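You operate a simulated robot arm through the tools that you are given. There is no shell and no other tool. Be economical: measure what you need, move in short steps, check, and stop when the job is done.

You are at the controls of a simulated two-armed robot. One attempt, no reset.

Task
Mix paste in the red tub by the mix card; hold the tub while you stir.
Fine: The card's scoops from the brown box with the red scoop, lid shut again; stir smooth with the blue paddle. Scoop and paddle back. Spill a teaspoon at most, drop nothing, leave nothing switched on. Set down upright: red scoop.

It is judged by the outcome, as a careful person would: the job done as asked, and still so three seconds after it is handed in. It fails if anything else is knocked over, pushed out of place, dropped, spilled or broken. Lids that push on must go on centred and level and be pressed home; caps that screw on are set level and turned clockwise until they are tight.

Robot
Two 6-joint arms with two-finger parallel grippers on one trunk, on a base that drives. Base frame: it is fixed to the floor where the robot stands at the start and does not move with it; the origin is under the middle of the robot, x ahead of it, y to its left, z up. Units: mm, rad, N and s.
The left shoulder is at the start at [60, 187, 1197], the right one opposite. Each reaches about 781 mm from its shoulder. Places, roughly: brown box [600, 100, 800]; brown box lid [600, 100, 900]; brown lid (15x14x5 cm) [700, -200, 1500]; bucket lid [750, -1250, 250]; can valve [500, -1400, 1000]; drum valve [400, -900, 1100]; green bottle [-250, -4250, 0]; green brush [500, -1500, 250]; green scoop [-5750, -5250, 0]; grey box [600, -100, 800]; grey box lid [600, -100, 900]; orange jug [-5750, -5500, 0]; pink lid [500, -1500, 1000]; pink tub [500, -1500, 750]; purple jug [-4750, -5750, 0]; purple paddle [750, -1250, 1000]. Payload 1.57 kg a hand.
The tool frame of a hand sits at the grasp point between the pads (the TCP): z along the fingers, y along the line on which they close. The tips reach 30 mm beyond it. The gripper opens to 110 mm. The fingers are 24 mm wide and 12 mm thick; the gripper's body (48 by 112 mm) begins 78 mm behind the TCP.
Orientation is told as [roll, pitch, yaw] about the base's x, y, z axes, in that order, counted from this pose: with the fingers straight down and closing along the base's y, the tool's x points along the base's -x, its y along +y and its z along -z.

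Tools
- The arms move only by the tool apply_moves. It takes "left_motion", "right_motion" or both (then of equal length, played together; a hand with none holds still); each is a list of rows, each a list of 7 numbers: the finger opening in mm, from 0 to 110, then the shift along the tool's x, y, z in units of 30 mm (1.0 is 30 mm), then the turn, a rotation vector about the tool's x, y, z in units of 8 degrees (1.0 is 8 degrees). In form: [[grip, dx, dy, dz, rx, ry, rz], ...]. A call has 1 to 12 rows; each row shifts and turns the commanded pose from where the row before left it, along the tool's axes as they then stand. A call with a number of a shift or a turn outside -1 to 1 is refused whole. Each row takes 0.2 s and may step no farther than 50 mm and 0.15 rad from the row before; otherwise, or with a gripper value out of range, the whole call is refused. Where a pose cannot be reached the arm comes as near as it can. A force on the tool above 40 N (or 10 N above the force at the start of the call, whichever is more), or a blocked arm, ends the call early, and 0.2 s more pass. Each finger travels about 153 mm/s and halts on what it meets, pressing with about 43 N; the grip force reading is that of the motor and also rises with nothing between the fingers. The clock runs only during rows and for 0.2 s after the last one: add rows that do not move to give the fingers time. The reply holds the time, the measured pose of the TCP, the force on the tool along the base axes, the opening and the grip force, in the units named above and with some noise, with the torque about the TCP (base axes, N m) and any sound that the robot's microphone picked up.
- Cameras (640 x 400 px; columns grow to the right, rows downward): "scene" is now at [9.3, -6.1, 1725.4]; the picture's right is [-0.22, -0.98, 0.00], its down [-0.81, 0.18, -0.55] and it looks along [0.54, -0.12, -0.83] (base axes); focal length 273 px, centre (320, 200). "left" rides on the left gripper at [70, -16, -141] in its tool frame; the picture's right is [0.23, 0.97, 0.00], its down [-0.86, 0.20, -0.48] and it looks along [-0.47, 0.11, 0.88] (tool axes); focal length 222 px, centre (320, 200). "right" rides on the right gripper at [70, 16, -141] in its tool frame; the picture's right is [-0.23, 0.97, 0.00], its down [-0.86, -0.20, -0.48] and it looks along [-0.47, -0.11, 0.88] (tool axes); focal length 222 px, centre (320, 200).
- capture(camera): a new picture of that camera. It takes no simulated time.
- lift_body(by): slides the trunk up (or, below 0, down) by that many mm; the arms and the scene camera ride with it, the base frame stays. It gives what a move gives, with no picture.
- steer(legs): drives the robot by 1 to 6 legs, each [ahead, left, turn to the left] in mm, mm and rad, along the robot's own axes; the way and the turn of a leg run together, so that a leg with both is an arc; at most 1500 mm and 3.142 rad a leg. The arms and the cameras ride along, it lands a little off, and it stops where it bumps. It gives what a move gives.
- turn_head(pan, tilt): turns the head with the scene camera to pan (to the left, within 1.501 rad either way) and tilt (down, from -0.506 to 1.204), counted from straight ahead of the robot. It gives what a move gives.
- pixel_to_xyz(camera, pixels): there is no depth. For up to 12 entries [column, row, z] of the newest picture of that camera ("zoom" is the newest enlarged one), the place [x, y] in the base frame at which the ray of that pixel passes the height z, good to about 2 mm, but the place of the scene camera against the robot may be out by one fixed shift of up to 12 mm in any direction. It takes no simulated time.
- inspect(camera, box): a new picture of the part [left, top, right, bottom] of that camera's present view, enlarged. It takes no simulated time.
- job_done(): hands the job in; it is judged then, once.

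Keep the steps short. Do not move on a guess: measure, check each grasp and each placing, and mend mistakes. In all there are 80 turns and 58 pictures (those below and enlarged ones count). Leave the grippers open and the arms clear of the work at the hand-in unless told otherwise, and finish with a single line.

The tools are called by a JSON object that holds its "op" and its "data". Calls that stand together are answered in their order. apply_moves: Moves the arms, as the interface text tells. Its arguments: {"type":"object","properties":{"left_motion":{"type":"array"},"right_motion":{"type":"array"}},"required":[]} The other tools are called the same way: lift_body (by) slides the trunk up or down; steer (legs) drives the base; turn_head (pan, tilt) turns the head that bears the scene camera; capture (camera) takes a picture; pixel_to_xyz (camera, pixels) gives the place at which the rays of pixels pass given heights; inspect (camera, box) takes an enlarged picture of a part of a camera's view; job_done () hands the job in.

At the start:

```text
time: 0.0
left_ee_pos: [340.2, 44.9, 1284.5]
left_orientation: [0.0, 0.001, -0.001]
left_wrist_force: [0.6, 0.0, -0.2]
left_torque: [0.03, -0.01, 0.02]
left_width: 110.2
left_grip_force: 0.0
right_ee_pos: [324.8, -243.6, 1288.9]
right_orientation: [0.0, -0.001, 0.0]
right_wrist_force: [-0.5, 0.4, -0.8]
right_torque: [0.0, -0.01, -0.03]
right_width: 109.9
right_grip_force: 0.1
trunk travel left (down, up): [-825.0, 165.0]
robot x, y, heading: [-2.6, -3.4, -0.001]
head pan, tilt: [-0.222, 0.988]
```

scene: 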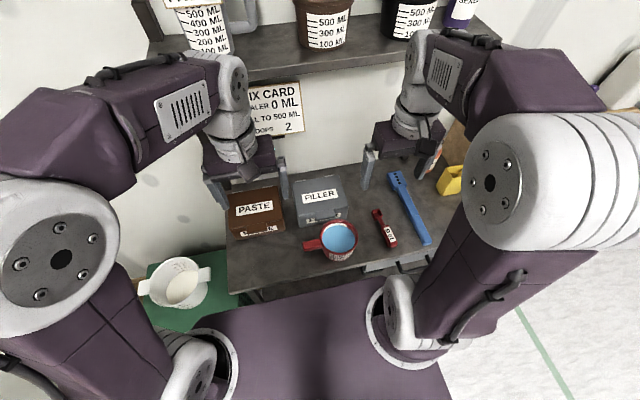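
right: 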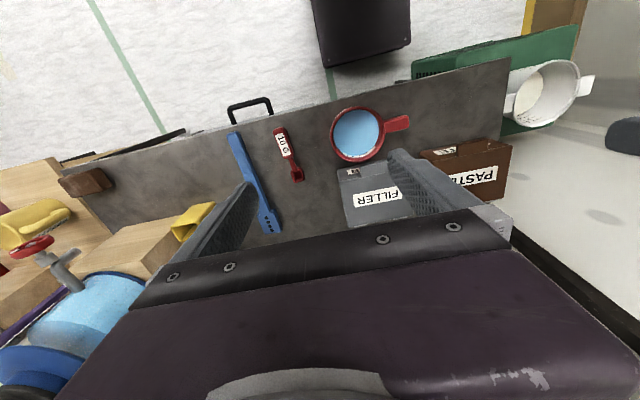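
left: 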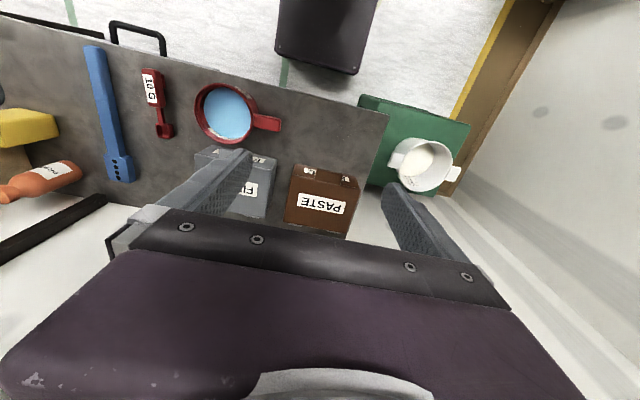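

I see a mix card on the wall near pixel (275,110), partly hidden, and the tub, scoop and paddle on the table. I'll enlarge the card and the table.

{"op": "inspect", "data": {"camera": "scene", "box": [230, 70, 330, 150]}}

{"op": "inspect", "data": {"camera": "scene", "box": [220, 150, 450, 294]}}

```text
5.00 times, centred on (280, 110) of scene
```

zoom: 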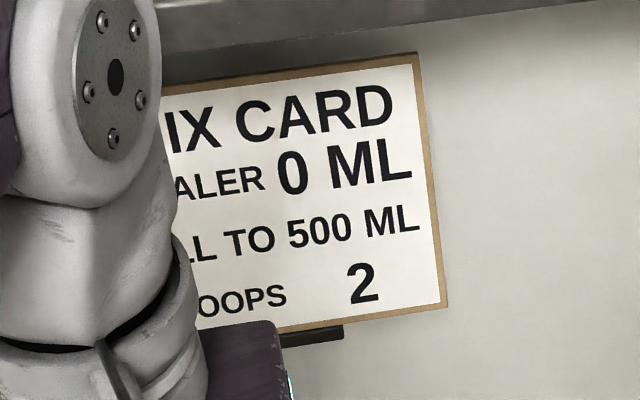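

```text
2.78 times, centred on (335, 222) of scene
```

zoom: 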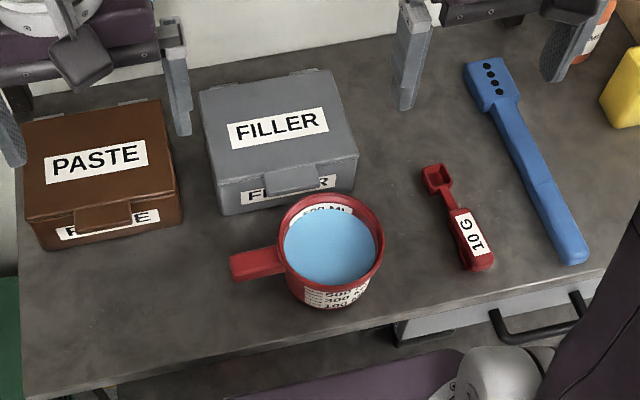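

The card reads sealer 0, fill to 500 ML, 2 scoops. To find the table height I'll triangulate the scoop from the three cameras.

{"op": "pixel_to_xyz", "data": {"camera": "right", "pixels": [[298, 180, 700], [298, 180, 800], [298, 180, 900], [359, 133, 800], [359, 133, 900]]}}

{"op": "pixel_to_xyz", "data": {"camera": "left", "pixels": [[166, 137, 700], [166, 137, 800], [166, 137, 900], [227, 112, 800], [227, 112, 900]]}}

{"op": "pixel_to_xyz", "data": {"camera": "scene", "pixels": [[376, 213, 700], [376, 213, 800], [376, 213, 900], [340, 240, 800], [340, 240, 900]]}}

{"op": "capture", "data": {"camera": "scene"}}

```text
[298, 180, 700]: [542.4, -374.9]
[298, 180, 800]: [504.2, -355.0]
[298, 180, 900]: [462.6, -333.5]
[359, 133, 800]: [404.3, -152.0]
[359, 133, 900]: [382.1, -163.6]
```

```text
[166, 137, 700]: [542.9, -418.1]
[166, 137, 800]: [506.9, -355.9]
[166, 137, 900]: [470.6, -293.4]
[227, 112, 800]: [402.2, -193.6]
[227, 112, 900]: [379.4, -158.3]
```

```text
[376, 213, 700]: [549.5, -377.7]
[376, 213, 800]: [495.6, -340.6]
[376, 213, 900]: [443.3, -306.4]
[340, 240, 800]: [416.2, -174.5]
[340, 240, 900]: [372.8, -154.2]
```

```text
52 pictures are left
```

scene: 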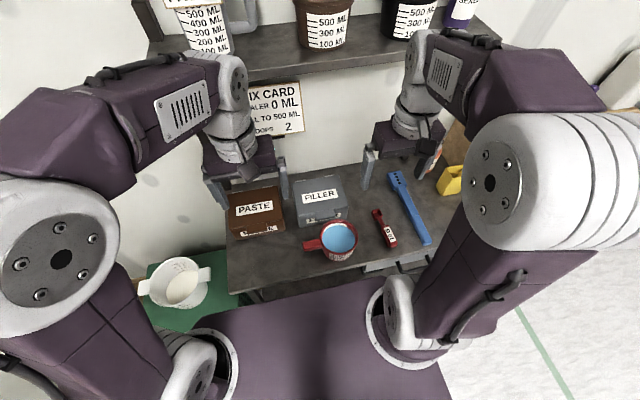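

The scoop lies at about z 800 and the tub rim is at about 890. I'll look closely at the tub level, and at the box front and scoop from the left camera.

{"op": "inspect", "data": {"camera": "scene", "box": [290, 205, 370, 270]}}

{"op": "inspect", "data": {"camera": "left", "box": [60, 30, 380, 230]}}

{"op": "inspect", "data": {"camera": "right", "box": [200, 90, 520, 290]}}

```text
6.15 times, centred on (330, 238) of scene
```

zoom: 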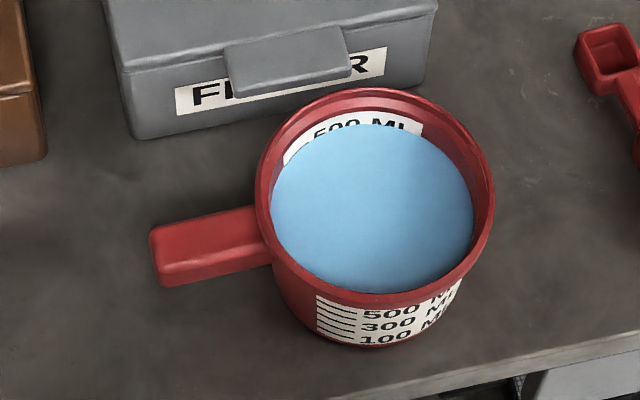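

```text
2.00 times, centred on (220, 130) of left
```

zoom: 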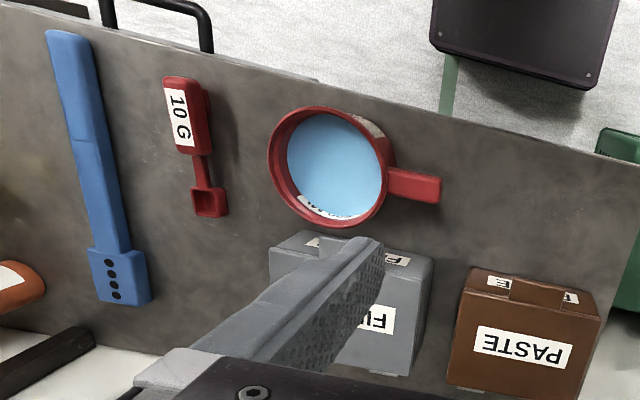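

```text
2.00 times, centred on (360, 190) of right
```

zoom: 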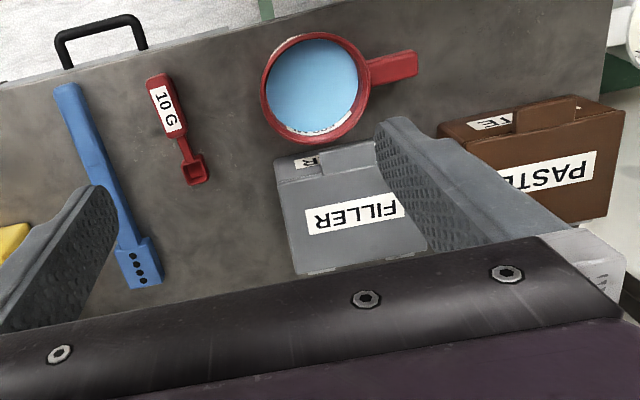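

Water is just at the 500 mark. Next I'll triangulate the box and tub corners from both wrist cameras.

{"op": "pixel_to_xyz", "data": {"camera": "left", "pixels": [[295, 164, 850], [295, 164, 900], [357, 177, 850], [357, 177, 900], [284, 222, 900], [316, 170, 870], [345, 176, 870], [171, 138, 800], [144, 70, 800], [85, 46, 800], [120, 180, 800]]}}

{"op": "pixel_to_xyz", "data": {"camera": "right", "pixels": [[420, 152, 850], [420, 152, 900], [511, 144, 850], [511, 144, 900], [296, 181, 800], [277, 130, 800], [233, 134, 800], [270, 230, 800], [384, 138, 890], [408, 122, 870]]}}

```text
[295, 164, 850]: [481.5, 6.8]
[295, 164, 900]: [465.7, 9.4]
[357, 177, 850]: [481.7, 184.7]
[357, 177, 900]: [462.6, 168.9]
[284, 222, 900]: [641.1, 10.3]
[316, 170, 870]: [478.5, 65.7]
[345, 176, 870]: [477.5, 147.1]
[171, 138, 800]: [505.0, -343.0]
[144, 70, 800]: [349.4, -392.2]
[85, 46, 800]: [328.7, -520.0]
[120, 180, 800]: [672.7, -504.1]
```

```text
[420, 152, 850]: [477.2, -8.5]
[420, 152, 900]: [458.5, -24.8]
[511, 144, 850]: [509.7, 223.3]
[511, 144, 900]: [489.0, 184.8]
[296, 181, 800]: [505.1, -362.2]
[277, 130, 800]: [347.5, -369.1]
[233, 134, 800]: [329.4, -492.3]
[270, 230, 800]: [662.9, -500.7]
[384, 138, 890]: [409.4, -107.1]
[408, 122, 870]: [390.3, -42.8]
```

Wrist-camera views are too coarse for the box, so I'll lower the left hand about 210 mm and look again. I'm keeping it at the front of the box.

{"op": "apply_moves", "data": {"left_motion": [[110, 1, 0, 1, 0, 0, 0], [110, 1, 0, 1, 0, 0, 0], [110, 0, 0.5, 1, 0, 0, 0], [110, 0, 0.5, 1, 0, 0, 0], [110, 0, 0, 1, 0, 0, 0], [110, 0, 0, 1, 0, 0, 0], [110, 0, 0, 1, 0, 0, 0], [110, 0, 0, 0, 0, 0, 0]]}}

{"op": "capture", "data": {"camera": "left"}}

{"op": "capture", "data": {"camera": "scene"}}

```text
time: 1.8
left_ee_pos: [281.1, 74.6, 1073.4]
left_orientation: [0.0, 0.002, -0.001]
left_wrist_force: [-1.0, -0.8, -0.6]
left_torque: [-0.01, 0.01, 0.01]
left_width: 110.0
left_grip_force: 0.1
right_ee_pos: [323.1, -244.3, 1289.1]
right_orientation: [0.001, 0.0, -0.001]
right_wrist_force: [-0.5, -1.1, 0.1]
right_torque: [0.0, -0.02, 0.02]
right_width: 110.2
right_grip_force: 0.1
trunk travel left (down, up): [-825.0, 165.0]
robot x, y, heading: [-1.6, 1.6, 0.005]
head pan, tilt: [-0.222, 0.988]
```

```text
48 pictures are left
```

left: 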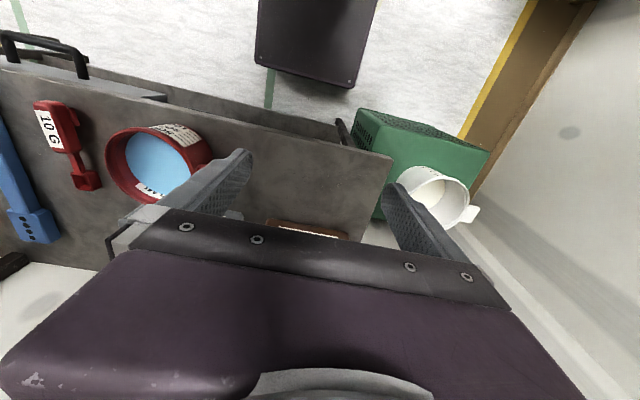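

```text
47 pictures are left
```

scene: 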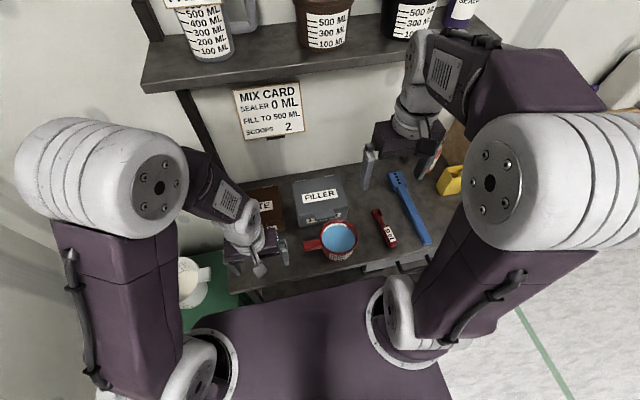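

The gripper body hides the box from here. I'll raise the left hand to the left, then lower the trunk so the scene camera sees closer.

{"op": "apply_moves", "data": {"left_motion": [[110, 0, 1, -1, 0, 0, 0], [110, 0, 1, -1, 0, 0, 0], [110, 0, 1, -1, 0, 0, 0], [110, 0, 1, -1, 0, 0, 0], [110, 0, 1, -1, 0, 0, 0], [110, 0, 1, -1, 0, 0, 0], [110, 0, 0, -1, 0, 0, 0]]}}

{"op": "lift_body", "data": {"by": -230}}

{"op": "turn_head", "data": {"pan": -0.05, "tilt": 0.85}}

{"op": "capture", "data": {"camera": "scene"}}

```text
time: 3.4
left_ee_pos: [280.5, 255.0, 1284.0]
left_orientation: [0.001, -0.001, -0.001]
left_wrist_force: [-0.5, -0.1, 0.5]
left_torque: [0.03, -0.01, 0.02]
left_width: 110.1
left_grip_force: 0.1
right_ee_pos: [323.5, -243.7, 1288.1]
right_orientation: [0.001, 0.0, 0.0]
right_wrist_force: [-0.4, 0.2, 0.3]
right_torque: [0.03, 0.0, 0.0]
right_width: 110.1
right_grip_force: 0.0
trunk travel left (down, up): [-825.0, 165.0]
robot x, y, heading: [-2.1, 0.7, -0.003]
head pan, tilt: [-0.222, 0.988]
```

```text
time: 5.8
left_ee_pos: [281.1, 255.8, 1053.2]
left_orientation: [0.001, -0.001, 0.002]
left_wrist_force: [0.2, 0.2, -0.3]
left_torque: [0.01, 0.02, 0.0]
left_width: 110.1
left_grip_force: 0.1
right_ee_pos: [323.6, -243.9, 1058.3]
right_orientation: [0.0, 0.0, 0.0]
right_wrist_force: [-0.3, -0.2, 0.3]
right_torque: [0.02, -0.02, -0.02]
right_width: 110.1
right_grip_force: 0.0
trunk travel left (down, up): [-595.0, 395.0]
robot x, y, heading: [-1.4, -2.2, -0.003]
head pan, tilt: [-0.222, 0.988]
```

```text
time: 6.5
left_ee_pos: [281.6, 255.1, 1051.9]
left_orientation: [0.001, 0.0, 0.0]
left_wrist_force: [1.0, 0.1, 0.3]
left_torque: [-0.01, -0.01, -0.01]
left_width: 109.9
left_grip_force: 0.0
right_ee_pos: [324.2, -243.8, 1058.8]
right_orientation: [0.001, 0.0, 0.0]
right_wrist_force: [0.0, 0.2, 0.3]
right_torque: [0.01, -0.02, 0.01]
right_width: 110.2
right_grip_force: 0.1
trunk travel left (down, up): [-595.0, 395.0]
robot x, y, heading: [-2.9, -3.5, -0.001]
head pan, tilt: [-0.051, 0.85]
```

```text
46 pictures are left
```

scene: 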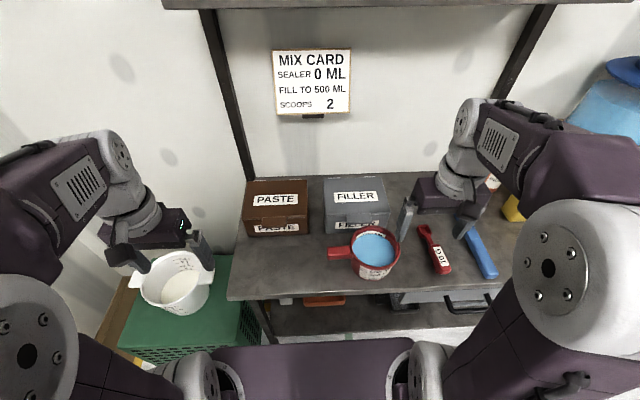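

The whole card is legible now: sealer 0, 500 ML, 2 scoops. I'll enlarge the box and then the tub and tools.

{"op": "inspect", "data": {"camera": "scene", "box": [230, 165, 390, 265]}}

{"op": "pixel_to_xyz", "data": {"camera": "zoom", "pixels": [[60, 275, 800], [60, 275, 790], [303, 275, 790], [56, 190, 860], [56, 190, 870]]}}

{"op": "inspect", "data": {"camera": "scene", "box": [320, 205, 512, 325]}}

```text
4.00 times, centred on (310, 215) of scene
```

zoom: 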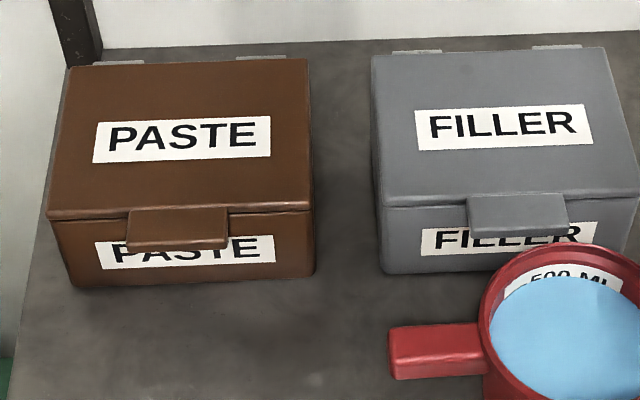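

```text
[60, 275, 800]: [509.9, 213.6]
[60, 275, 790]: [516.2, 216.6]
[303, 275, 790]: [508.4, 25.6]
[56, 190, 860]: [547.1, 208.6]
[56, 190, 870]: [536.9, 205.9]
```

```text
3.33 times, centred on (416, 265) of scene
```

zoom: 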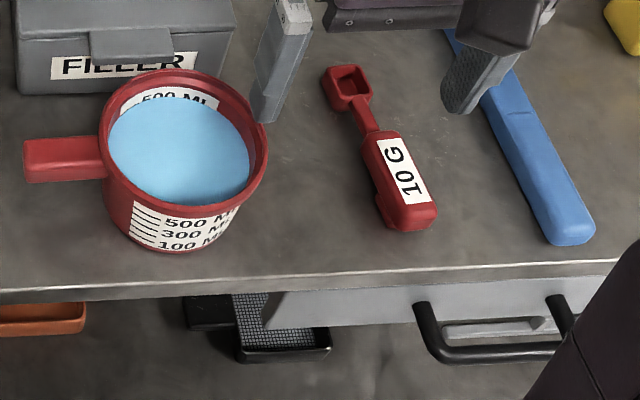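

Now convert corner pixels of box, tab, tub, scoop and paddle at candidate heights.

{"op": "pixel_to_xyz", "data": {"camera": "scene", "pixels": [[248.8, 236.8, 790], [308.3, 233.3, 790], [241.8, 218.8, 870], [307.5, 216.8, 870], [241.8, 218.8, 850], [307.5, 216.8, 850], [246.3, 182, 870], [307, 180, 870], [262.5, 225, 870], [287, 225, 870], [230, 301, 790], [480, 284, 790]]}}

{"op": "pixel_to_xyz", "data": {"camera": "zoom", "pixels": [[182, 72, 885], [170, 205, 885], [102, 130, 885], [268, 130, 885], [24, 160, 865], [346, 83, 805], [402, 135, 805], [410, 218, 805], [570, 235, 800], [455, 80, 800]]}}

{"op": "capture", "data": {"camera": "right"}}

{"op": "capture", "data": {"camera": "left"}}

```text
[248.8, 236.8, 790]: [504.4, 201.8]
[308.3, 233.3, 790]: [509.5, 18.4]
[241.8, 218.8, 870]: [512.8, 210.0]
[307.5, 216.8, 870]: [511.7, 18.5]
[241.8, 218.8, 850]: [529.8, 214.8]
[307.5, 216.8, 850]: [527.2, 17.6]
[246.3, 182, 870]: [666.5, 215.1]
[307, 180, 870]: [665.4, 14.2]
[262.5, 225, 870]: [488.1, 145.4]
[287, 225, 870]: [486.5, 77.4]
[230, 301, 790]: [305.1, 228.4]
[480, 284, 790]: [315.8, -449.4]
```

```text
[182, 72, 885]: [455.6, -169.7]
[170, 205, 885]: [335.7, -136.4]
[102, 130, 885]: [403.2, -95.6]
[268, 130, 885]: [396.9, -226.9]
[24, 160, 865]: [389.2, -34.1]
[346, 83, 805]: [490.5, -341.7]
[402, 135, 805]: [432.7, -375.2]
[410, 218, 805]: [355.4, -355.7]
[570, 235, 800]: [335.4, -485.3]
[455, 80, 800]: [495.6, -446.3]
```

```text
43 pictures are left
```

right: 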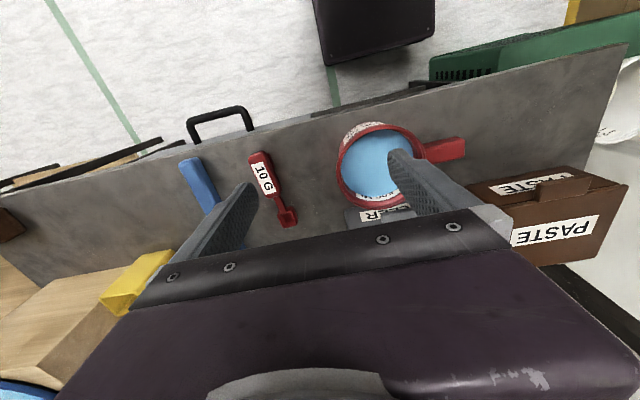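

```text
42 pictures are left
```

left: 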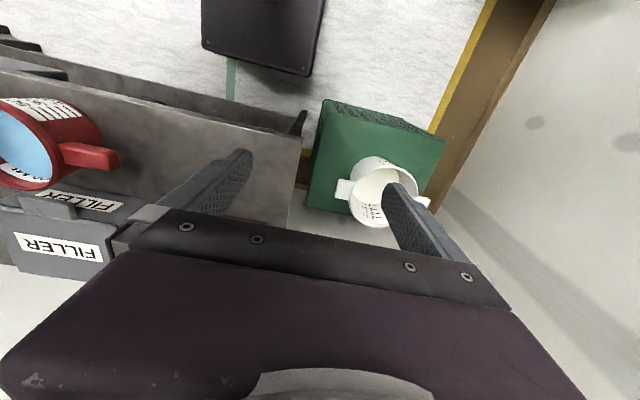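

Cross-check with the wrist cameras on scoop bowl, box corner and tub handle.

{"op": "pixel_to_xyz", "data": {"camera": "right", "pixels": [[288, 219, 805], [288, 219, 790], [468, 186, 870], [468, 186, 850], [628, 188, 870], [537, 190, 870], [590, 180, 870], [466, 150, 865], [262, 153, 805], [278, 200, 805], [341, 170, 885], [425, 150, 885]]}}

{"op": "pixel_to_xyz", "data": {"camera": "left", "pixels": [[118, 157, 865], [118, 157, 850], [103, 130, 885], [301, 138, 790]]}}

{"op": "inspect", "data": {"camera": "right", "box": [160, 110, 320, 240]}}

{"op": "inspect", "data": {"camera": "right", "box": [450, 110, 640, 270]}}

```text
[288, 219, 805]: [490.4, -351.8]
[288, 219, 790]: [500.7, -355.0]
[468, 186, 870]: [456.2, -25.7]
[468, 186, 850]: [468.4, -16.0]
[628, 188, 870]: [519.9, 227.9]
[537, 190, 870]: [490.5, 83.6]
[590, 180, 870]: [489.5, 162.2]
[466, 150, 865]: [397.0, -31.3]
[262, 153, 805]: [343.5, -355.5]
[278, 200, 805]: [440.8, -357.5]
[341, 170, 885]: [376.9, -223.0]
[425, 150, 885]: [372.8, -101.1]
```

```text
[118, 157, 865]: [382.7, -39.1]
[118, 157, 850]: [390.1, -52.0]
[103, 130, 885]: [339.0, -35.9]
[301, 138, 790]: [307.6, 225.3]
```

```text
3.08 times, centred on (240, 175) of right
```

zoom: 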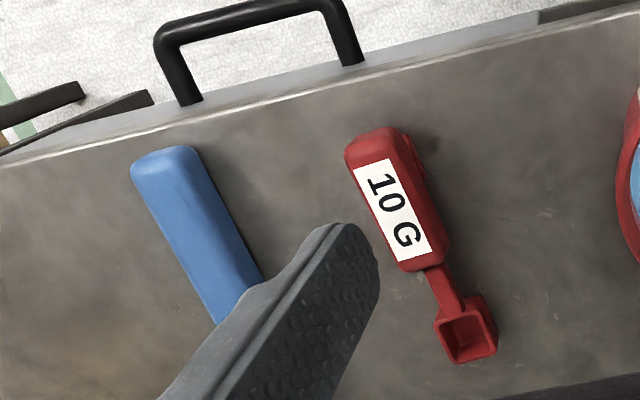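

```text
2.50 times, centred on (545, 190) of right
```

zoom: 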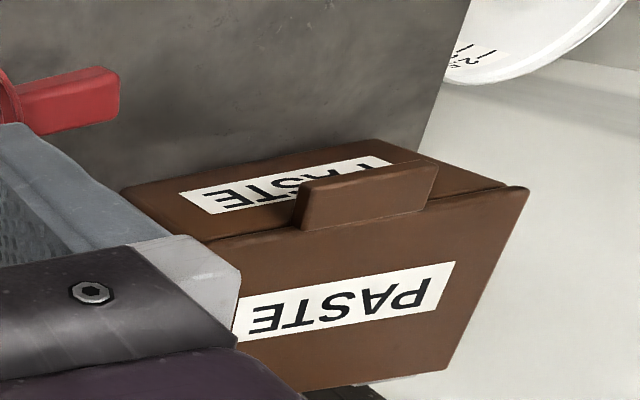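

Combining the views I get: table about z 800, box front wall x≈500 and top z≈885, tab y≈74–143 sticking out to x≈472, hinge near x 666. I'll turn the left hand so its fingers point forward and close vertically, then cage the tab and lift it.

{"op": "apply_moves", "data": {"left_motion": [[60, 0, 0, 0, -0.577, -0.577, 0.577], [60, 0, 0, 0, -0.577, -0.577, 0.577], [60, 0, 0, 0, -0.577, -0.577, 0.577], [60, 0, 0, 0, -0.577, -0.577, 0.577], [60, 0, 0, 0, -0.577, -0.577, 0.577], [60, 0, 0, 0, -0.577, -0.577, 0.577], [60, 0, 0, 0, -0.577, -0.577, 0.577], [60, 0, 0, 0, -0.577, -0.577, 0.577], [60, 0, 0, 0, -0.577, -0.577, 0.577], [60, 0, 0, 0, -0.577, -0.577, 0.577], [60, 0, 0, 0, -0.577, -0.577, 0.577], [60, 0, 0, 0, -0.577, -0.577, 0.577]]}}

{"op": "apply_moves", "data": {"left_motion": [[60, 0, 0, 0, -0.577, -0.577, 0.577], [60, 0, 0, 0, -0.577, -0.577, 0.577], [60, 0, 0, 0, -0.577, -0.577, 0.577], [60, 0, 0, 0, 0, 0, 0]]}}

{"op": "capture", "data": {"camera": "scene"}}

```text
time: 9.1
left_ee_pos: [463.9, 251.3, 1136.0]
left_orientation: [1.296, -0.208, -1.295]
left_wrist_force: [-0.3, 0.6, 0.4]
left_torque: [-0.03, 0.01, -0.01]
left_width: 60.0
left_grip_force: 0.0
left hand out of reach, approached as far as the arm can: row 2, 3, 4, 5, 6, 7, 8, 9, 10, 11, 12
right_ee_pos: [324.0, -244.6, 1058.7]
right_orientation: [0.0, 0.0, 0.001]
right_wrist_force: [-0.3, -0.1, 0.0]
right_torque: [-0.01, 0.01, -0.01]
right_width: 110.2
right_grip_force: 0.1
trunk travel left (down, up): [-595.0, 395.0]
robot x, y, heading: [-0.9, 4.8, 0.002]
head pan, tilt: [-0.051, 0.85]
```

```text
time: 10.1
left_ee_pos: [489.2, 151.0, 1177.5]
left_orientation: [1.568, 0.003, -1.557]
left_wrist_force: [-0.1, -0.1, -0.5]
left_torque: [0.01, 0.01, 0.03]
left_width: 60.2
left_grip_force: 0.0
left hand out of reach, approached as far as the arm can: row 1, 2, 3
right_ee_pos: [324.9, -243.5, 1057.7]
right_orientation: [-0.001, -0.001, 0.001]
right_wrist_force: [-0.7, 0.0, -0.4]
right_torque: [0.02, 0.0, -0.01]
right_width: 110.0
right_grip_force: 0.0
trunk travel left (down, up): [-595.0, 395.0]
robot x, y, heading: [1.5, -1.3, 0.004]
head pan, tilt: [-0.051, 0.85]
```

```text
39 pictures are left
```

scene: 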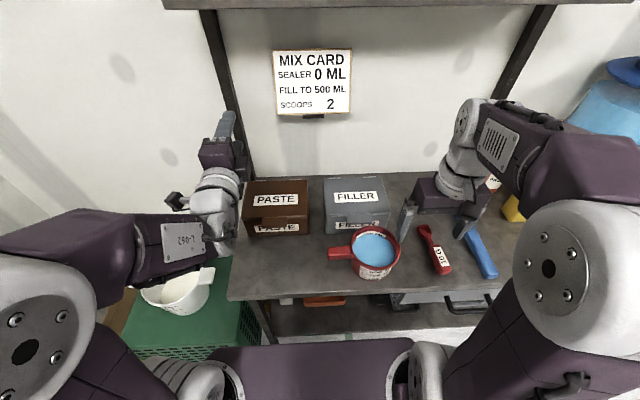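

The hand faces forward, but the arm is cramped this close. I'll drive 150 mm straight back for room, then check the pose.

{"op": "steer", "data": {"legs": [[-150, 0, 0]]}}

{"op": "apply_moves", "data": {"left_motion": [[60, 0, -1, 0, 0, 0, 0], [60, 0, -1, 0, 0, 0, 0], [60, 0, -1, 0, 0, 0, 0]]}}

```text
time: 11.5
left_ee_pos: [339.5, 151.6, 1178.2]
left_orientation: [1.568, 0.0, -1.559]
left_wrist_force: [-0.2, 0.0, -0.2]
left_torque: [0.02, 0.02, 0.0]
left_width: 59.6
left_grip_force: 0.1
right_ee_pos: [173.6, -243.9, 1057.0]
right_orientation: [0.001, 0.001, 0.001]
right_wrist_force: [0.0, -0.7, -0.8]
right_torque: [-0.01, -0.04, 0.01]
right_width: 109.9
right_grip_force: 0.0
trunk travel left (down, up): [-595.0, 395.0]
robot x, y, heading: [-146.9, 1.9, 0.001]
head pan, tilt: [-0.051, 0.85]
```

```text
time: 12.3
left_ee_pos: [365.2, 137.2, 1096.6]
left_orientation: [1.568, 0.001, -1.549]
left_wrist_force: [0.1, -0.2, 0.3]
left_torque: [0.01, 0.0, -0.01]
left_width: 59.7
left_grip_force: 0.0
left hand out of reach, approached as far as the arm can: row 1, 2, 3
right_ee_pos: [175.3, -243.7, 1056.4]
right_orientation: [0.0, 0.002, -0.001]
right_wrist_force: [0.1, -0.5, -0.1]
right_torque: [0.05, 0.04, 0.03]
right_width: 110.2
right_grip_force: 0.1
trunk travel left (down, up): [-595.0, 395.0]
robot x, y, heading: [-150.6, 0.9, 0.002]
head pan, tilt: [-0.051, 0.85]
```

Tool axes are now x=left, y=up, z=forward. I'll go to about (415, 109, 880), in front of the tab.

{"op": "apply_moves", "data": {"left_motion": [[60, -0.3, 0, 1, 0, 0, 0], [60, -0.3, -1, 0.7, 0, 0, 0], [60, -0.3, -1, 0, 0, 0, 0], [60, 0, -1, 0, 0, 0, 0], [60, 0, -1, 0, 0, 0, 0], [60, 0, -1, 0, 0, 0, 0], [60, 0, -1, 0, 0, 0, 0], [60, 0, -1, 0, 0, 0, 0], [60, 0, -0.2, 0, 0, 0, 0], [60, 0, 0, 0, 0, 0, 0]]}}

{"op": "inspect", "data": {"camera": "left", "box": [0, 0, 640, 400]}}

{"op": "inspect", "data": {"camera": "scene", "box": [160, 100, 480, 300]}}

```text
time: 14.5
left_ee_pos: [415.9, 112.4, 881.2]
left_orientation: [1.57, -0.001, -1.558]
left_wrist_force: [0.2, 0.1, 0.1]
left_torque: [-0.01, -0.01, 0.02]
left_width: 60.1
left_grip_force: 0.1
right_ee_pos: [174.7, -244.2, 1058.4]
right_orientation: [-0.001, 0.0, 0.0]
right_wrist_force: [-1.3, 0.3, -1.0]
right_torque: [-0.04, 0.02, -0.01]
right_width: 109.7
right_grip_force: 0.0
trunk travel left (down, up): [-595.0, 395.0]
robot x, y, heading: [-149.9, 1.0, -0.004]
head pan, tilt: [-0.051, 0.85]
```

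```text
1.00 times, centred on (320, 200) of left
```

zoom: 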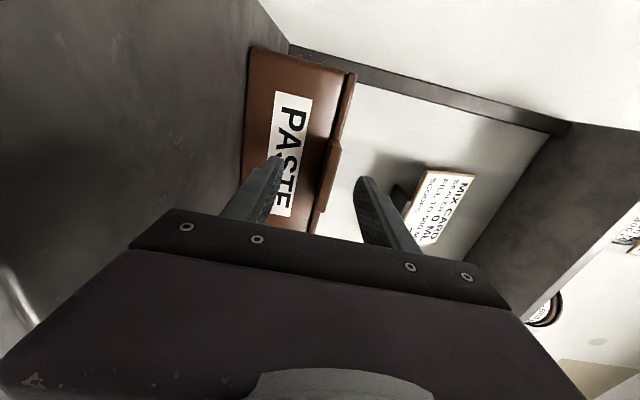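

```text
2.00 times, centred on (320, 200) of scene
```

zoom: 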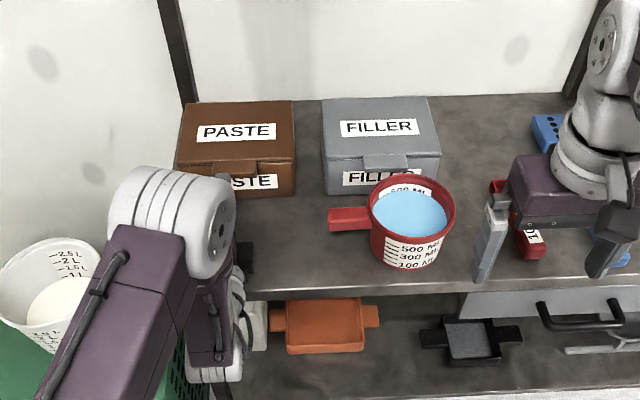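

The tab (pixels 322–340, rows 137–212) sits between the two fingers. I'll measure it from this near camera at lid height.

{"op": "pixel_to_xyz", "data": {"camera": "left", "pixels": [[341, 146, 880], [326, 212, 880], [356, 76, 885], [356, 76, 880], [330, 140, 870], [316, 212, 870], [341, 146, 885]]}}

{"op": "inspect", "data": {"camera": "left", "box": [230, 40, 390, 240]}}

```text
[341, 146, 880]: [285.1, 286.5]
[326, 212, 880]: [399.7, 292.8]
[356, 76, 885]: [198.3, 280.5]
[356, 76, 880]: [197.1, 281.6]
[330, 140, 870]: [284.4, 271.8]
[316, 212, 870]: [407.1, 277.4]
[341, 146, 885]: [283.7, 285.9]
```

```text
2.00 times, centred on (310, 140) of left
```

zoom: 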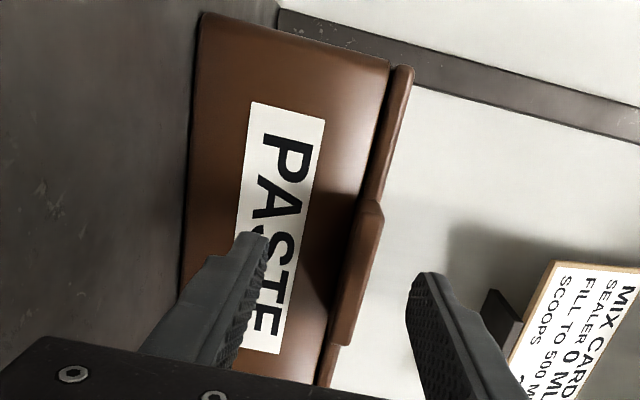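

From this view I compute table ≈802, lid 882–894, tab underside ≈884, and tab tip x≈466. I'll close the fingers, drop to z≈863, slide under the tab and start lifting.

{"op": "apply_moves", "data": {"left_motion": [[0, 0, 0, 0, 0, 0, 0], [0, 0, -0.3, 0, 0, 0, 0], [0, 0, -0.3, 0, 0, 0, 0], [0, 0, 0, 0.7, 0, 0, 0], [0, 0, 0, 0.7, 0, 0, 0], [0, 0, 0.4, 0, 0, 0, 0], [0, 0, 0.4, 0, 0, 0, 0], [0, 0, 0, 0, 0, 0, 0]]}}

{"op": "inspect", "data": {"camera": "left", "box": [200, 20, 420, 240]}}

```text
time: 16.3
left_ee_pos: [456.9, 113.2, 888.1]
left_orientation: [1.568, -0.002, -1.548]
left_wrist_force: [-0.5, 0.1, -0.2]
left_torque: [-0.05, 0.03, -0.02]
left_width: 0.0
left_grip_force: 20.8
right_ee_pos: [174.0, -244.2, 1058.3]
right_orientation: [0.001, 0.001, -0.001]
right_wrist_force: [0.1, -0.2, 0.1]
right_torque: [0.05, -0.02, 0.01]
right_width: 109.8
right_grip_force: 0.1
trunk travel left (down, up): [-595.0, 395.0]
robot x, y, heading: [-149.6, 0.1, -0.004]
head pan, tilt: [-0.051, 0.85]
```

```text
1.82 times, centred on (310, 130) of left
```

zoom: 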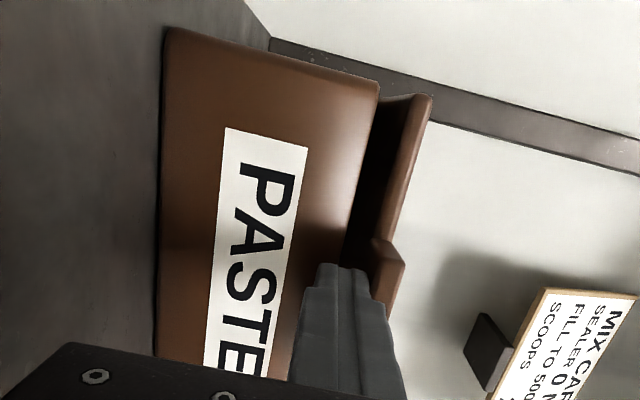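

The lid is rising on the finger, with a dark gap visible. I'll follow the arc up to about 70°.

{"op": "apply_moves", "data": {"left_motion": [[0, 0, 0.7, 0.28, 0, 0, 0], [0, 0, 0.7, 0.28, 0, 0, 0], [0, 0, 0.7, 0.28, 0, 0, 0], [0, 0, 0.6, 0.62, 0, 0, 0], [0, 0, 0.6, 0.62, 0, 0, 0], [0, 0, 0.35, 0.75, 0, 0, 0], [0, 0, 0.35, 0.75, 0, 0, 0], [0, 0, 0, 0, 0, 0, 0]]}}

{"op": "inspect", "data": {"camera": "scene", "box": [190, 70, 430, 250]}}

```text
time: 18.1
left_ee_pos: [562.5, 104.3, 1006.8]
left_orientation: [1.566, 0.0, -1.546]
left_wrist_force: [-1.0, 0.5, 0.4]
left_torque: [0.02, 0.02, 0.01]
left_width: 0.0
left_grip_force: 21.2
left hand out of reach, approached as far as the arm can: row 1, 4
right_ee_pos: [174.0, -242.8, 1057.8]
right_orientation: [0.002, 0.0, 0.001]
right_wrist_force: [0.6, -0.6, 0.0]
right_torque: [0.03, 0.0, -0.03]
right_width: 109.9
right_grip_force: 0.1
trunk travel left (down, up): [-595.0, 395.0]
robot x, y, heading: [-147.0, -3.2, -0.001]
head pan, tilt: [-0.051, 0.85]
```

```text
2.22 times, centred on (310, 160) of scene
```

zoom: 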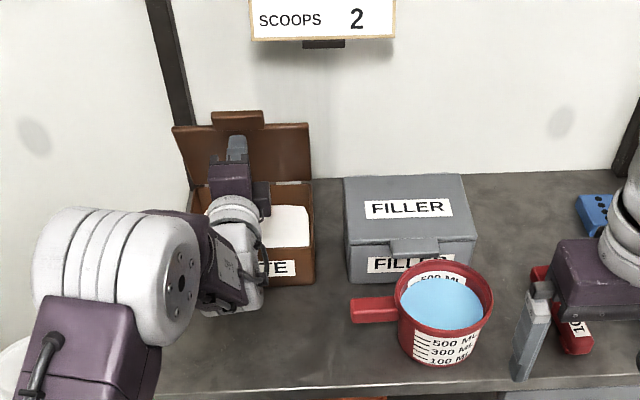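

The lid stands at about 70° and white powder shows inside. I'll push gently on past vertical.

{"op": "apply_moves", "data": {"left_motion": [[0, 0, 0.15, 0.6, 0, 0, 0], [0, 0, 0.1, 0.6, 0, 0, 0], [0, 0, 0, 0.4, 0, 0, 0], [0, 0, 0, 0.4, 0, 0, 0], [0, 0, 0, 0.4, 0, 0, 0], [0, 0, 0, 0.3, 0, 0, 0], [0, 0, 0, 0, 0, 0, 0]]}}

{"op": "inspect", "data": {"camera": "scene", "box": [190, 70, 430, 250]}}

```text
time: 19.7
left_ee_pos: [644.5, 107.3, 1014.7]
left_orientation: [1.567, -0.001, -1.556]
left_wrist_force: [-0.1, 0.5, -0.3]
left_torque: [0.0, 0.0, -0.01]
left_width: 0.0
left_grip_force: 21.1
right_ee_pos: [174.4, -244.2, 1057.6]
right_orientation: [-0.001, 0.0, -0.001]
right_wrist_force: [0.3, 0.5, -0.8]
right_torque: [0.03, 0.0, 0.0]
right_width: 110.1
right_grip_force: 0.0
trunk travel left (down, up): [-595.0, 395.0]
robot x, y, heading: [-151.0, -0.6, 0.002]
head pan, tilt: [-0.051, 0.85]
```

```text
2.22 times, centred on (310, 160) of scene
```

zoom: 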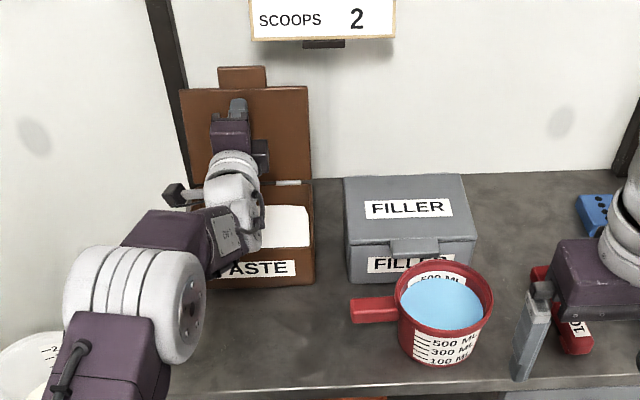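

The lid should be past vertical. I'll pull the hand back level and see if it stays.

{"op": "apply_moves", "data": {"left_motion": [[0, 0, 0, -0.3, 0, 0, 0], [0, 0, 0, -1, 0, 0, 0], [0, 0, 0, -1, 0, 0, 0], [0, 0, 0, -1, 0, 0, 0], [0, 0, 0, -1, 0, 0, 0], [0, 0, 0.7, -1, 0, 0, 0], [0, 0, 0.7, -1, 0, 0, 0], [0, 1, 0.7, -0.7, 0, 0, 0], [0, 1, 0.7, 0, 0, 0, 0], [0, 1, 0.7, 0, 0, 0, 0], [0, 1, 0.7, 0, 0, 0, 0]]}}

{"op": "inspect", "data": {"camera": "scene", "box": [190, 70, 430, 250]}}

```text
time: 22.1
left_ee_pos: [421.3, 139.4, 1154.2]
left_orientation: [1.566, -0.002, -1.544]
left_wrist_force: [-0.7, -0.7, 0.6]
left_torque: [0.03, -0.02, 0.01]
left_width: 0.0
left_grip_force: 21.0
left hand out of reach, approached as far as the arm can: row 8, 9, 10, 11
right_ee_pos: [173.5, -242.9, 1057.0]
right_orientation: [0.0, 0.001, 0.0]
right_wrist_force: [0.6, 0.6, 0.0]
right_torque: [0.05, -0.01, 0.02]
right_width: 109.9
right_grip_force: 0.1
trunk travel left (down, up): [-595.0, 395.0]
robot x, y, heading: [-149.0, -0.3, -0.009]
head pan, tilt: [-0.051, 0.85]
```

```text
2.22 times, centred on (310, 160) of scene
```

zoom: 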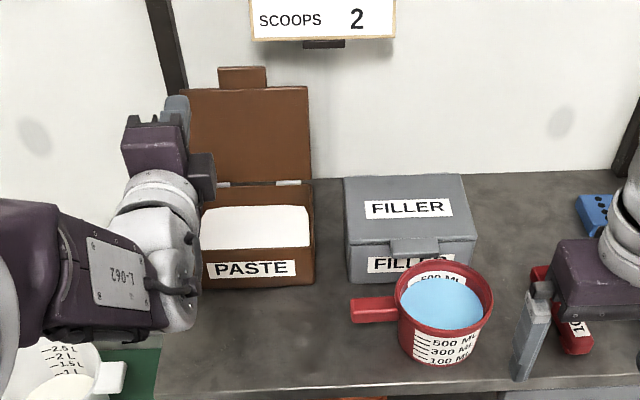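

The lid stays open and the box is well filled with powder. Next comes the scoop, so I'll move the right hand behind it and look.

{"op": "apply_moves", "data": {"right_motion": [[80, 0, -1, 0, 0, 0, 0], [80, 0, -1, 0, 0, 0, 0], [80, 0, -1, 0, 0, 0, 0], [80, 0, -0.7, 0, 0, 0, 0], [80, 0, 0, 0, 0, 0, 0]]}}

{"op": "capture", "data": {"camera": "right"}}

{"op": "capture", "data": {"camera": "scene"}}

{"op": "inspect", "data": {"camera": "right", "box": [220, 120, 420, 245]}}

```text
time: 23.3
left_ee_pos: [422.6, 139.5, 1153.1]
left_orientation: [1.565, 0.0, -1.542]
left_wrist_force: [0.5, 0.5, 0.5]
left_torque: [0.02, 0.04, -0.03]
left_width: 0.2
left_grip_force: 20.6
right_ee_pos: [174.3, -355.6, 1058.6]
right_orientation: [0.001, 0.001, 0.001]
right_wrist_force: [0.6, 0.0, 0.1]
right_torque: [0.02, 0.0, -0.01]
right_width: 79.7
right_grip_force: 0.1
trunk travel left (down, up): [-595.0, 395.0]
robot x, y, heading: [-148.1, -0.9, -0.001]
head pan, tilt: [-0.051, 0.85]
```

```text
31 pictures are left
```

right: 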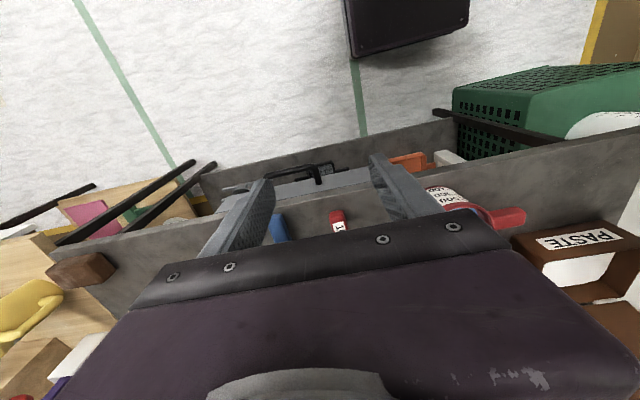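

```text
30 pictures are left
```

scene: 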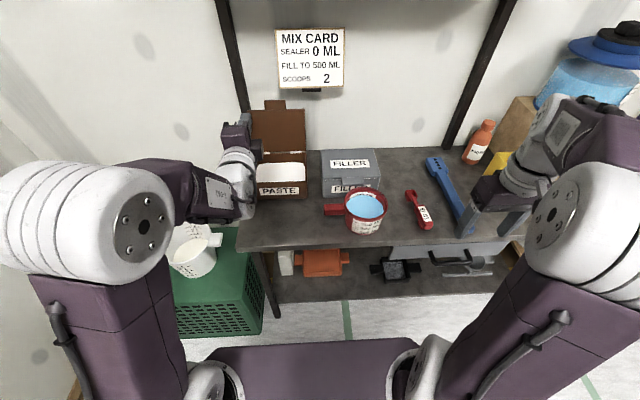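

```text
3.20 times, centred on (320, 182) of right
```

zoom: 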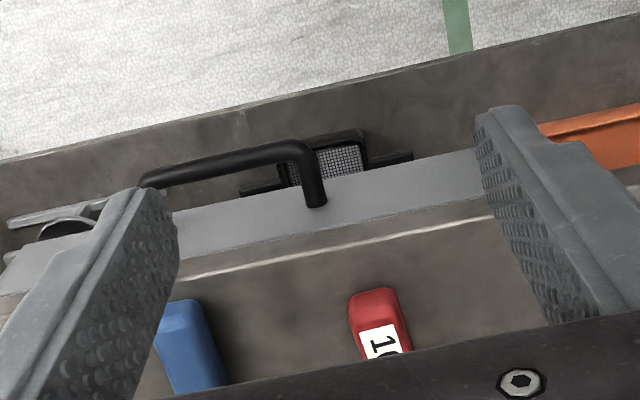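

I'll enlarge the scoop and paddle in the scene view and measure both views.

{"op": "inspect", "data": {"camera": "scene", "box": [390, 140, 500, 240]}}

{"op": "pixel_to_xyz", "data": {"camera": "right", "pixels": [[338, 213, 825], [338, 213, 815], [331, 222, 825], [347, 221, 825], [275, 218, 815]]}}

```text
4.00 times, centred on (445, 190) of scene
```

zoom: 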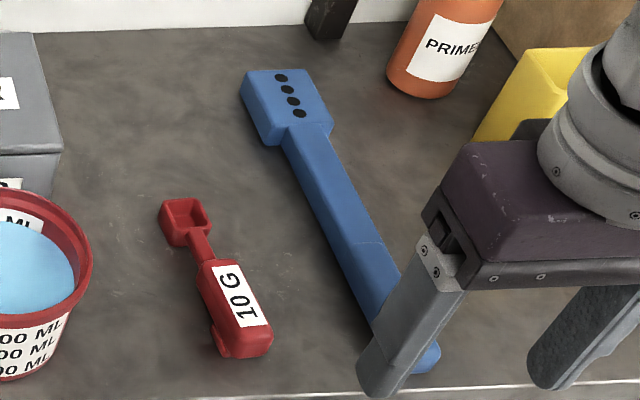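

```text
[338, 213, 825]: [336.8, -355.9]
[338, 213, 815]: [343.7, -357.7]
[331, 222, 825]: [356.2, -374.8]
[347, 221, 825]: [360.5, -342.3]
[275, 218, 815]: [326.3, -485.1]
```

{"op": "pixel_to_xyz", "data": {"camera": "zoom", "pixels": [[200, 265, 825], [238, 259, 825], [228, 335, 825], [271, 325, 825], [185, 213, 825], [185, 213, 815], [205, 245, 815], [245, 357, 802], [250, 290, 825]]}}

```text
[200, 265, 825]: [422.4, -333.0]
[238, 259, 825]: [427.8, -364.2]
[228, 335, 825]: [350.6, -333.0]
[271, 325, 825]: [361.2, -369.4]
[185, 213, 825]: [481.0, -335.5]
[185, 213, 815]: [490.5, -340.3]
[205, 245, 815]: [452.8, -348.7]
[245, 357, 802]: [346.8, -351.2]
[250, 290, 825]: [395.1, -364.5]
```

Handle: x≈350–430, y≈-353, about 33 wide, top ≈825; bowl near (485,-345). I'll tilt the right hand 30° forward and hover over the handle end at (375,-354,900).

{"op": "apply_moves", "data": {"right_motion": [[80, 0, 0, 0, 0, -1, 0], [80, 0, 0, 0, 0, -1, 0], [80, 0, 0, 0, 0, -1, 0], [80, 0, 0, 0, 0, -0.75, 0], [80, -0.396, 0, 0.99, 0, 0, 0], [80, -0.396, 0, 0.99, 0, 0, 0], [80, -0.396, 0, 0.99, 0, 0, 0], [80, -0.396, 0, 0.99, 0, 0, 0], [80, -0.396, 0, 0.99, 0, 0, 0], [80, -0.396, 0, 0.99, 0, 0, 0], [80, -0.396, 0, 0.99, 0, 0, 0], [80, -0.396, 0, 0.99, 0, 0, 0]]}}

{"op": "inspect", "data": {"camera": "scene", "box": [360, 140, 520, 240]}}

{"op": "inspect", "data": {"camera": "right", "box": [160, 50, 480, 250]}}

```text
time: 25.9
left_ee_pos: [423.8, 139.1, 1153.2]
left_orientation: [1.564, -0.001, -1.542]
left_wrist_force: [-0.3, -0.5, 0.9]
left_torque: [-0.01, -0.03, 0.04]
left_width: 0.0
left_grip_force: 21.4
right_ee_pos: [376.4, -354.4, 898.4]
right_orientation: [0.001, -0.522, 0.0]
right_wrist_force: [-0.3, 1.4, 0.2]
right_torque: [0.02, 0.02, 0.02]
right_width: 80.1
right_grip_force: 0.0
trunk travel left (down, up): [-595.0, 395.0]
robot x, y, heading: [-151.3, -0.8, -0.003]
head pan, tilt: [-0.051, 0.85]
```

```text
4.00 times, centred on (440, 190) of scene
```

zoom: 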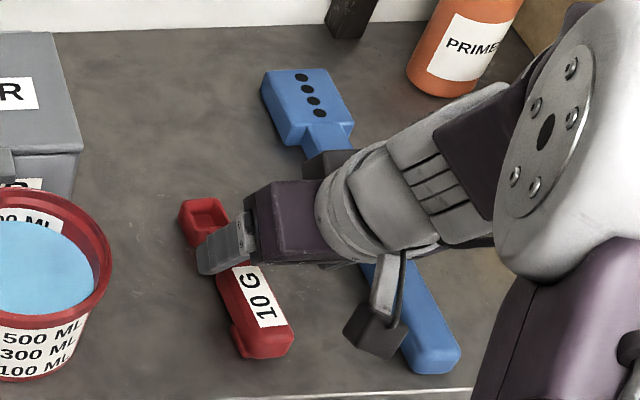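

```text
2.00 times, centred on (320, 150) of right
```

zoom: 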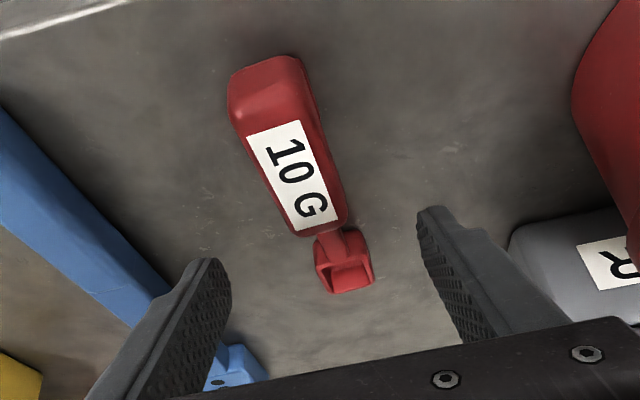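

{"op": "pixel_to_xyz", "data": {"camera": "zoom", "pixels": [[265, 62, 815], [232, 115, 825], [300, 75, 825], [298, 236, 825], [346, 215, 825], [343, 250, 820], [345, 265, 820], [330, 285, 815]]}}

```text
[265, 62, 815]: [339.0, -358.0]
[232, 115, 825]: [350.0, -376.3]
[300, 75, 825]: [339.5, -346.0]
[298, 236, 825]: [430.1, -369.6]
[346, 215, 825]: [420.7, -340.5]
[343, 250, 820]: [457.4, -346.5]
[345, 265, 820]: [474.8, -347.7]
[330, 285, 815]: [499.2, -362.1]
```

Handle axis passes (375,-359) with about 4° yaw. I'll align, descend to z≈838 and close.

{"op": "apply_moves", "data": {"right_motion": [[80, 0, -0.13, 0, -0.27, 0, -0.465], [80, 0.41, 0, 0.533, 0, 0, 0], [80, 0.41, 0, 0.533, 0, 0, 0], [80, 0.41, 0, 0.533, 0, 0, 0], [80, 0, 0, 0, 0, 0, 0], [50, 0, 0, 0, 0, 0, 0], [40, 0, 0, 0, 0, 0, 0], [20, 0, 0, 0, 0, 0, 0], [15, 0, 0, 0, 0, 0, 0], [15, 0, 0, 0, 0, 0, 0]]}}

{"op": "inspect", "data": {"camera": "right", "box": [160, 50, 480, 250]}}

```text
time: 28.1
left_ee_pos: [423.0, 139.8, 1153.6]
left_orientation: [1.566, 0.0, -1.542]
left_wrist_force: [0.1, 0.5, 0.0]
left_torque: [0.02, -0.02, -0.03]
left_width: 0.0
left_grip_force: 21.4
right_ee_pos: [367.6, -359.4, 840.1]
right_orientation: [-0.001, -0.524, 0.075]
right_wrist_force: [0.0, 0.3, 0.2]
right_torque: [0.04, 0.04, 0.0]
right_width: 31.4
right_grip_force: 40.1
trunk travel left (down, up): [-595.0, 395.0]
robot x, y, heading: [-151.1, 1.6, -0.001]
head pan, tilt: [-0.051, 0.85]
```

```text
2.00 times, centred on (320, 150) of right
```

zoom: 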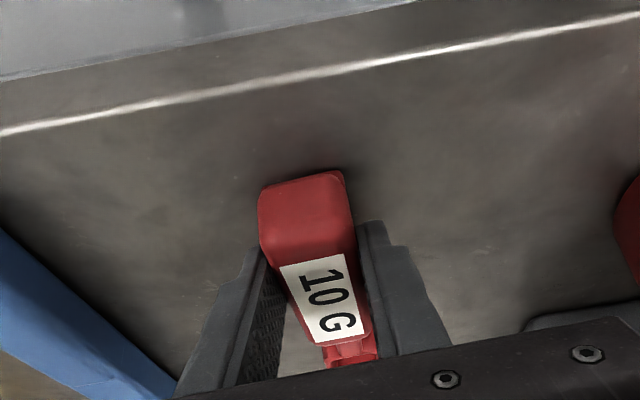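

The scoop is gripped (31 mm, 40 N). I'll lift it 160 mm straight up and move the left hand aside to the left.

{"op": "apply_moves", "data": {"right_motion": [[15, -0.25, 0, -0.433, 0, 0, 0], [15, -0.5, 0, -0.866, 0, 0, 0], [15, -0.5, 0, -0.866, 0, 0, 0], [15, -0.5, 0, -0.866, 0, 0, 0], [15, -0.5, 0, -0.866, 0, 0, 0], [15, -0.4, 0, -0.7, 0.27, 0, 0.465], [15, 0, 0, 0, 0, 0, 0]], "left_motion": [[0, 1, 0, 0, 0, 0, 0], [0, 1, 0, 0, 0, 0, 0], [0, 1, 0, 0, 0, 0, 0], [0, 1, 0, 0, 0, 0, 0], [0, 1, 0, 0, 0, 0, 0], [0, 1, 0, 0, 0, 0, 0], [0, 1, 0, 0, 0, 0, 0]]}}

{"op": "inspect", "data": {"camera": "scene", "box": [200, 60, 520, 260]}}

```text
time: 29.7
left_ee_pos: [400.0, 149.3, 1191.9]
left_orientation: [1.564, 0.001, -1.545]
left_wrist_force: [-0.4, -0.1, -0.8]
left_torque: [0.01, -0.02, 0.04]
left_width: 0.0
left_grip_force: 21.1
left hand out of reach, approached as far as the arm can: row 1, 2, 3, 4, 5, 6, 7
right_ee_pos: [366.9, -360.4, 998.6]
right_orientation: [0.001, -0.525, -0.001]
right_wrist_force: [0.8, 0.6, -0.3]
right_torque: [0.01, 0.04, 0.0]
right_width: 31.0
right_grip_force: 39.4
trunk travel left (down, up): [-595.0, 395.0]
robot x, y, heading: [-150.0, 2.5, -0.002]
head pan, tilt: [-0.051, 0.85]
```

```text
2.00 times, centred on (360, 160) of scene
```

zoom: 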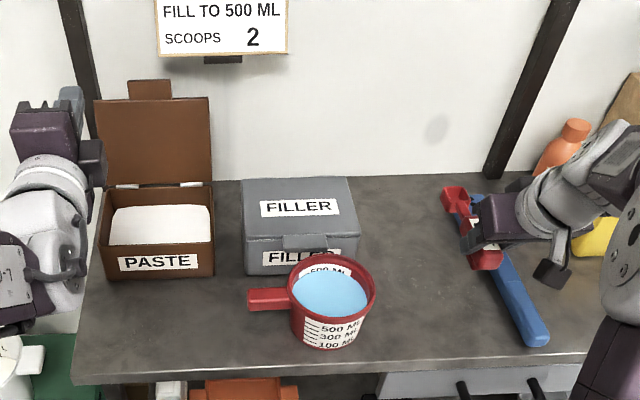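

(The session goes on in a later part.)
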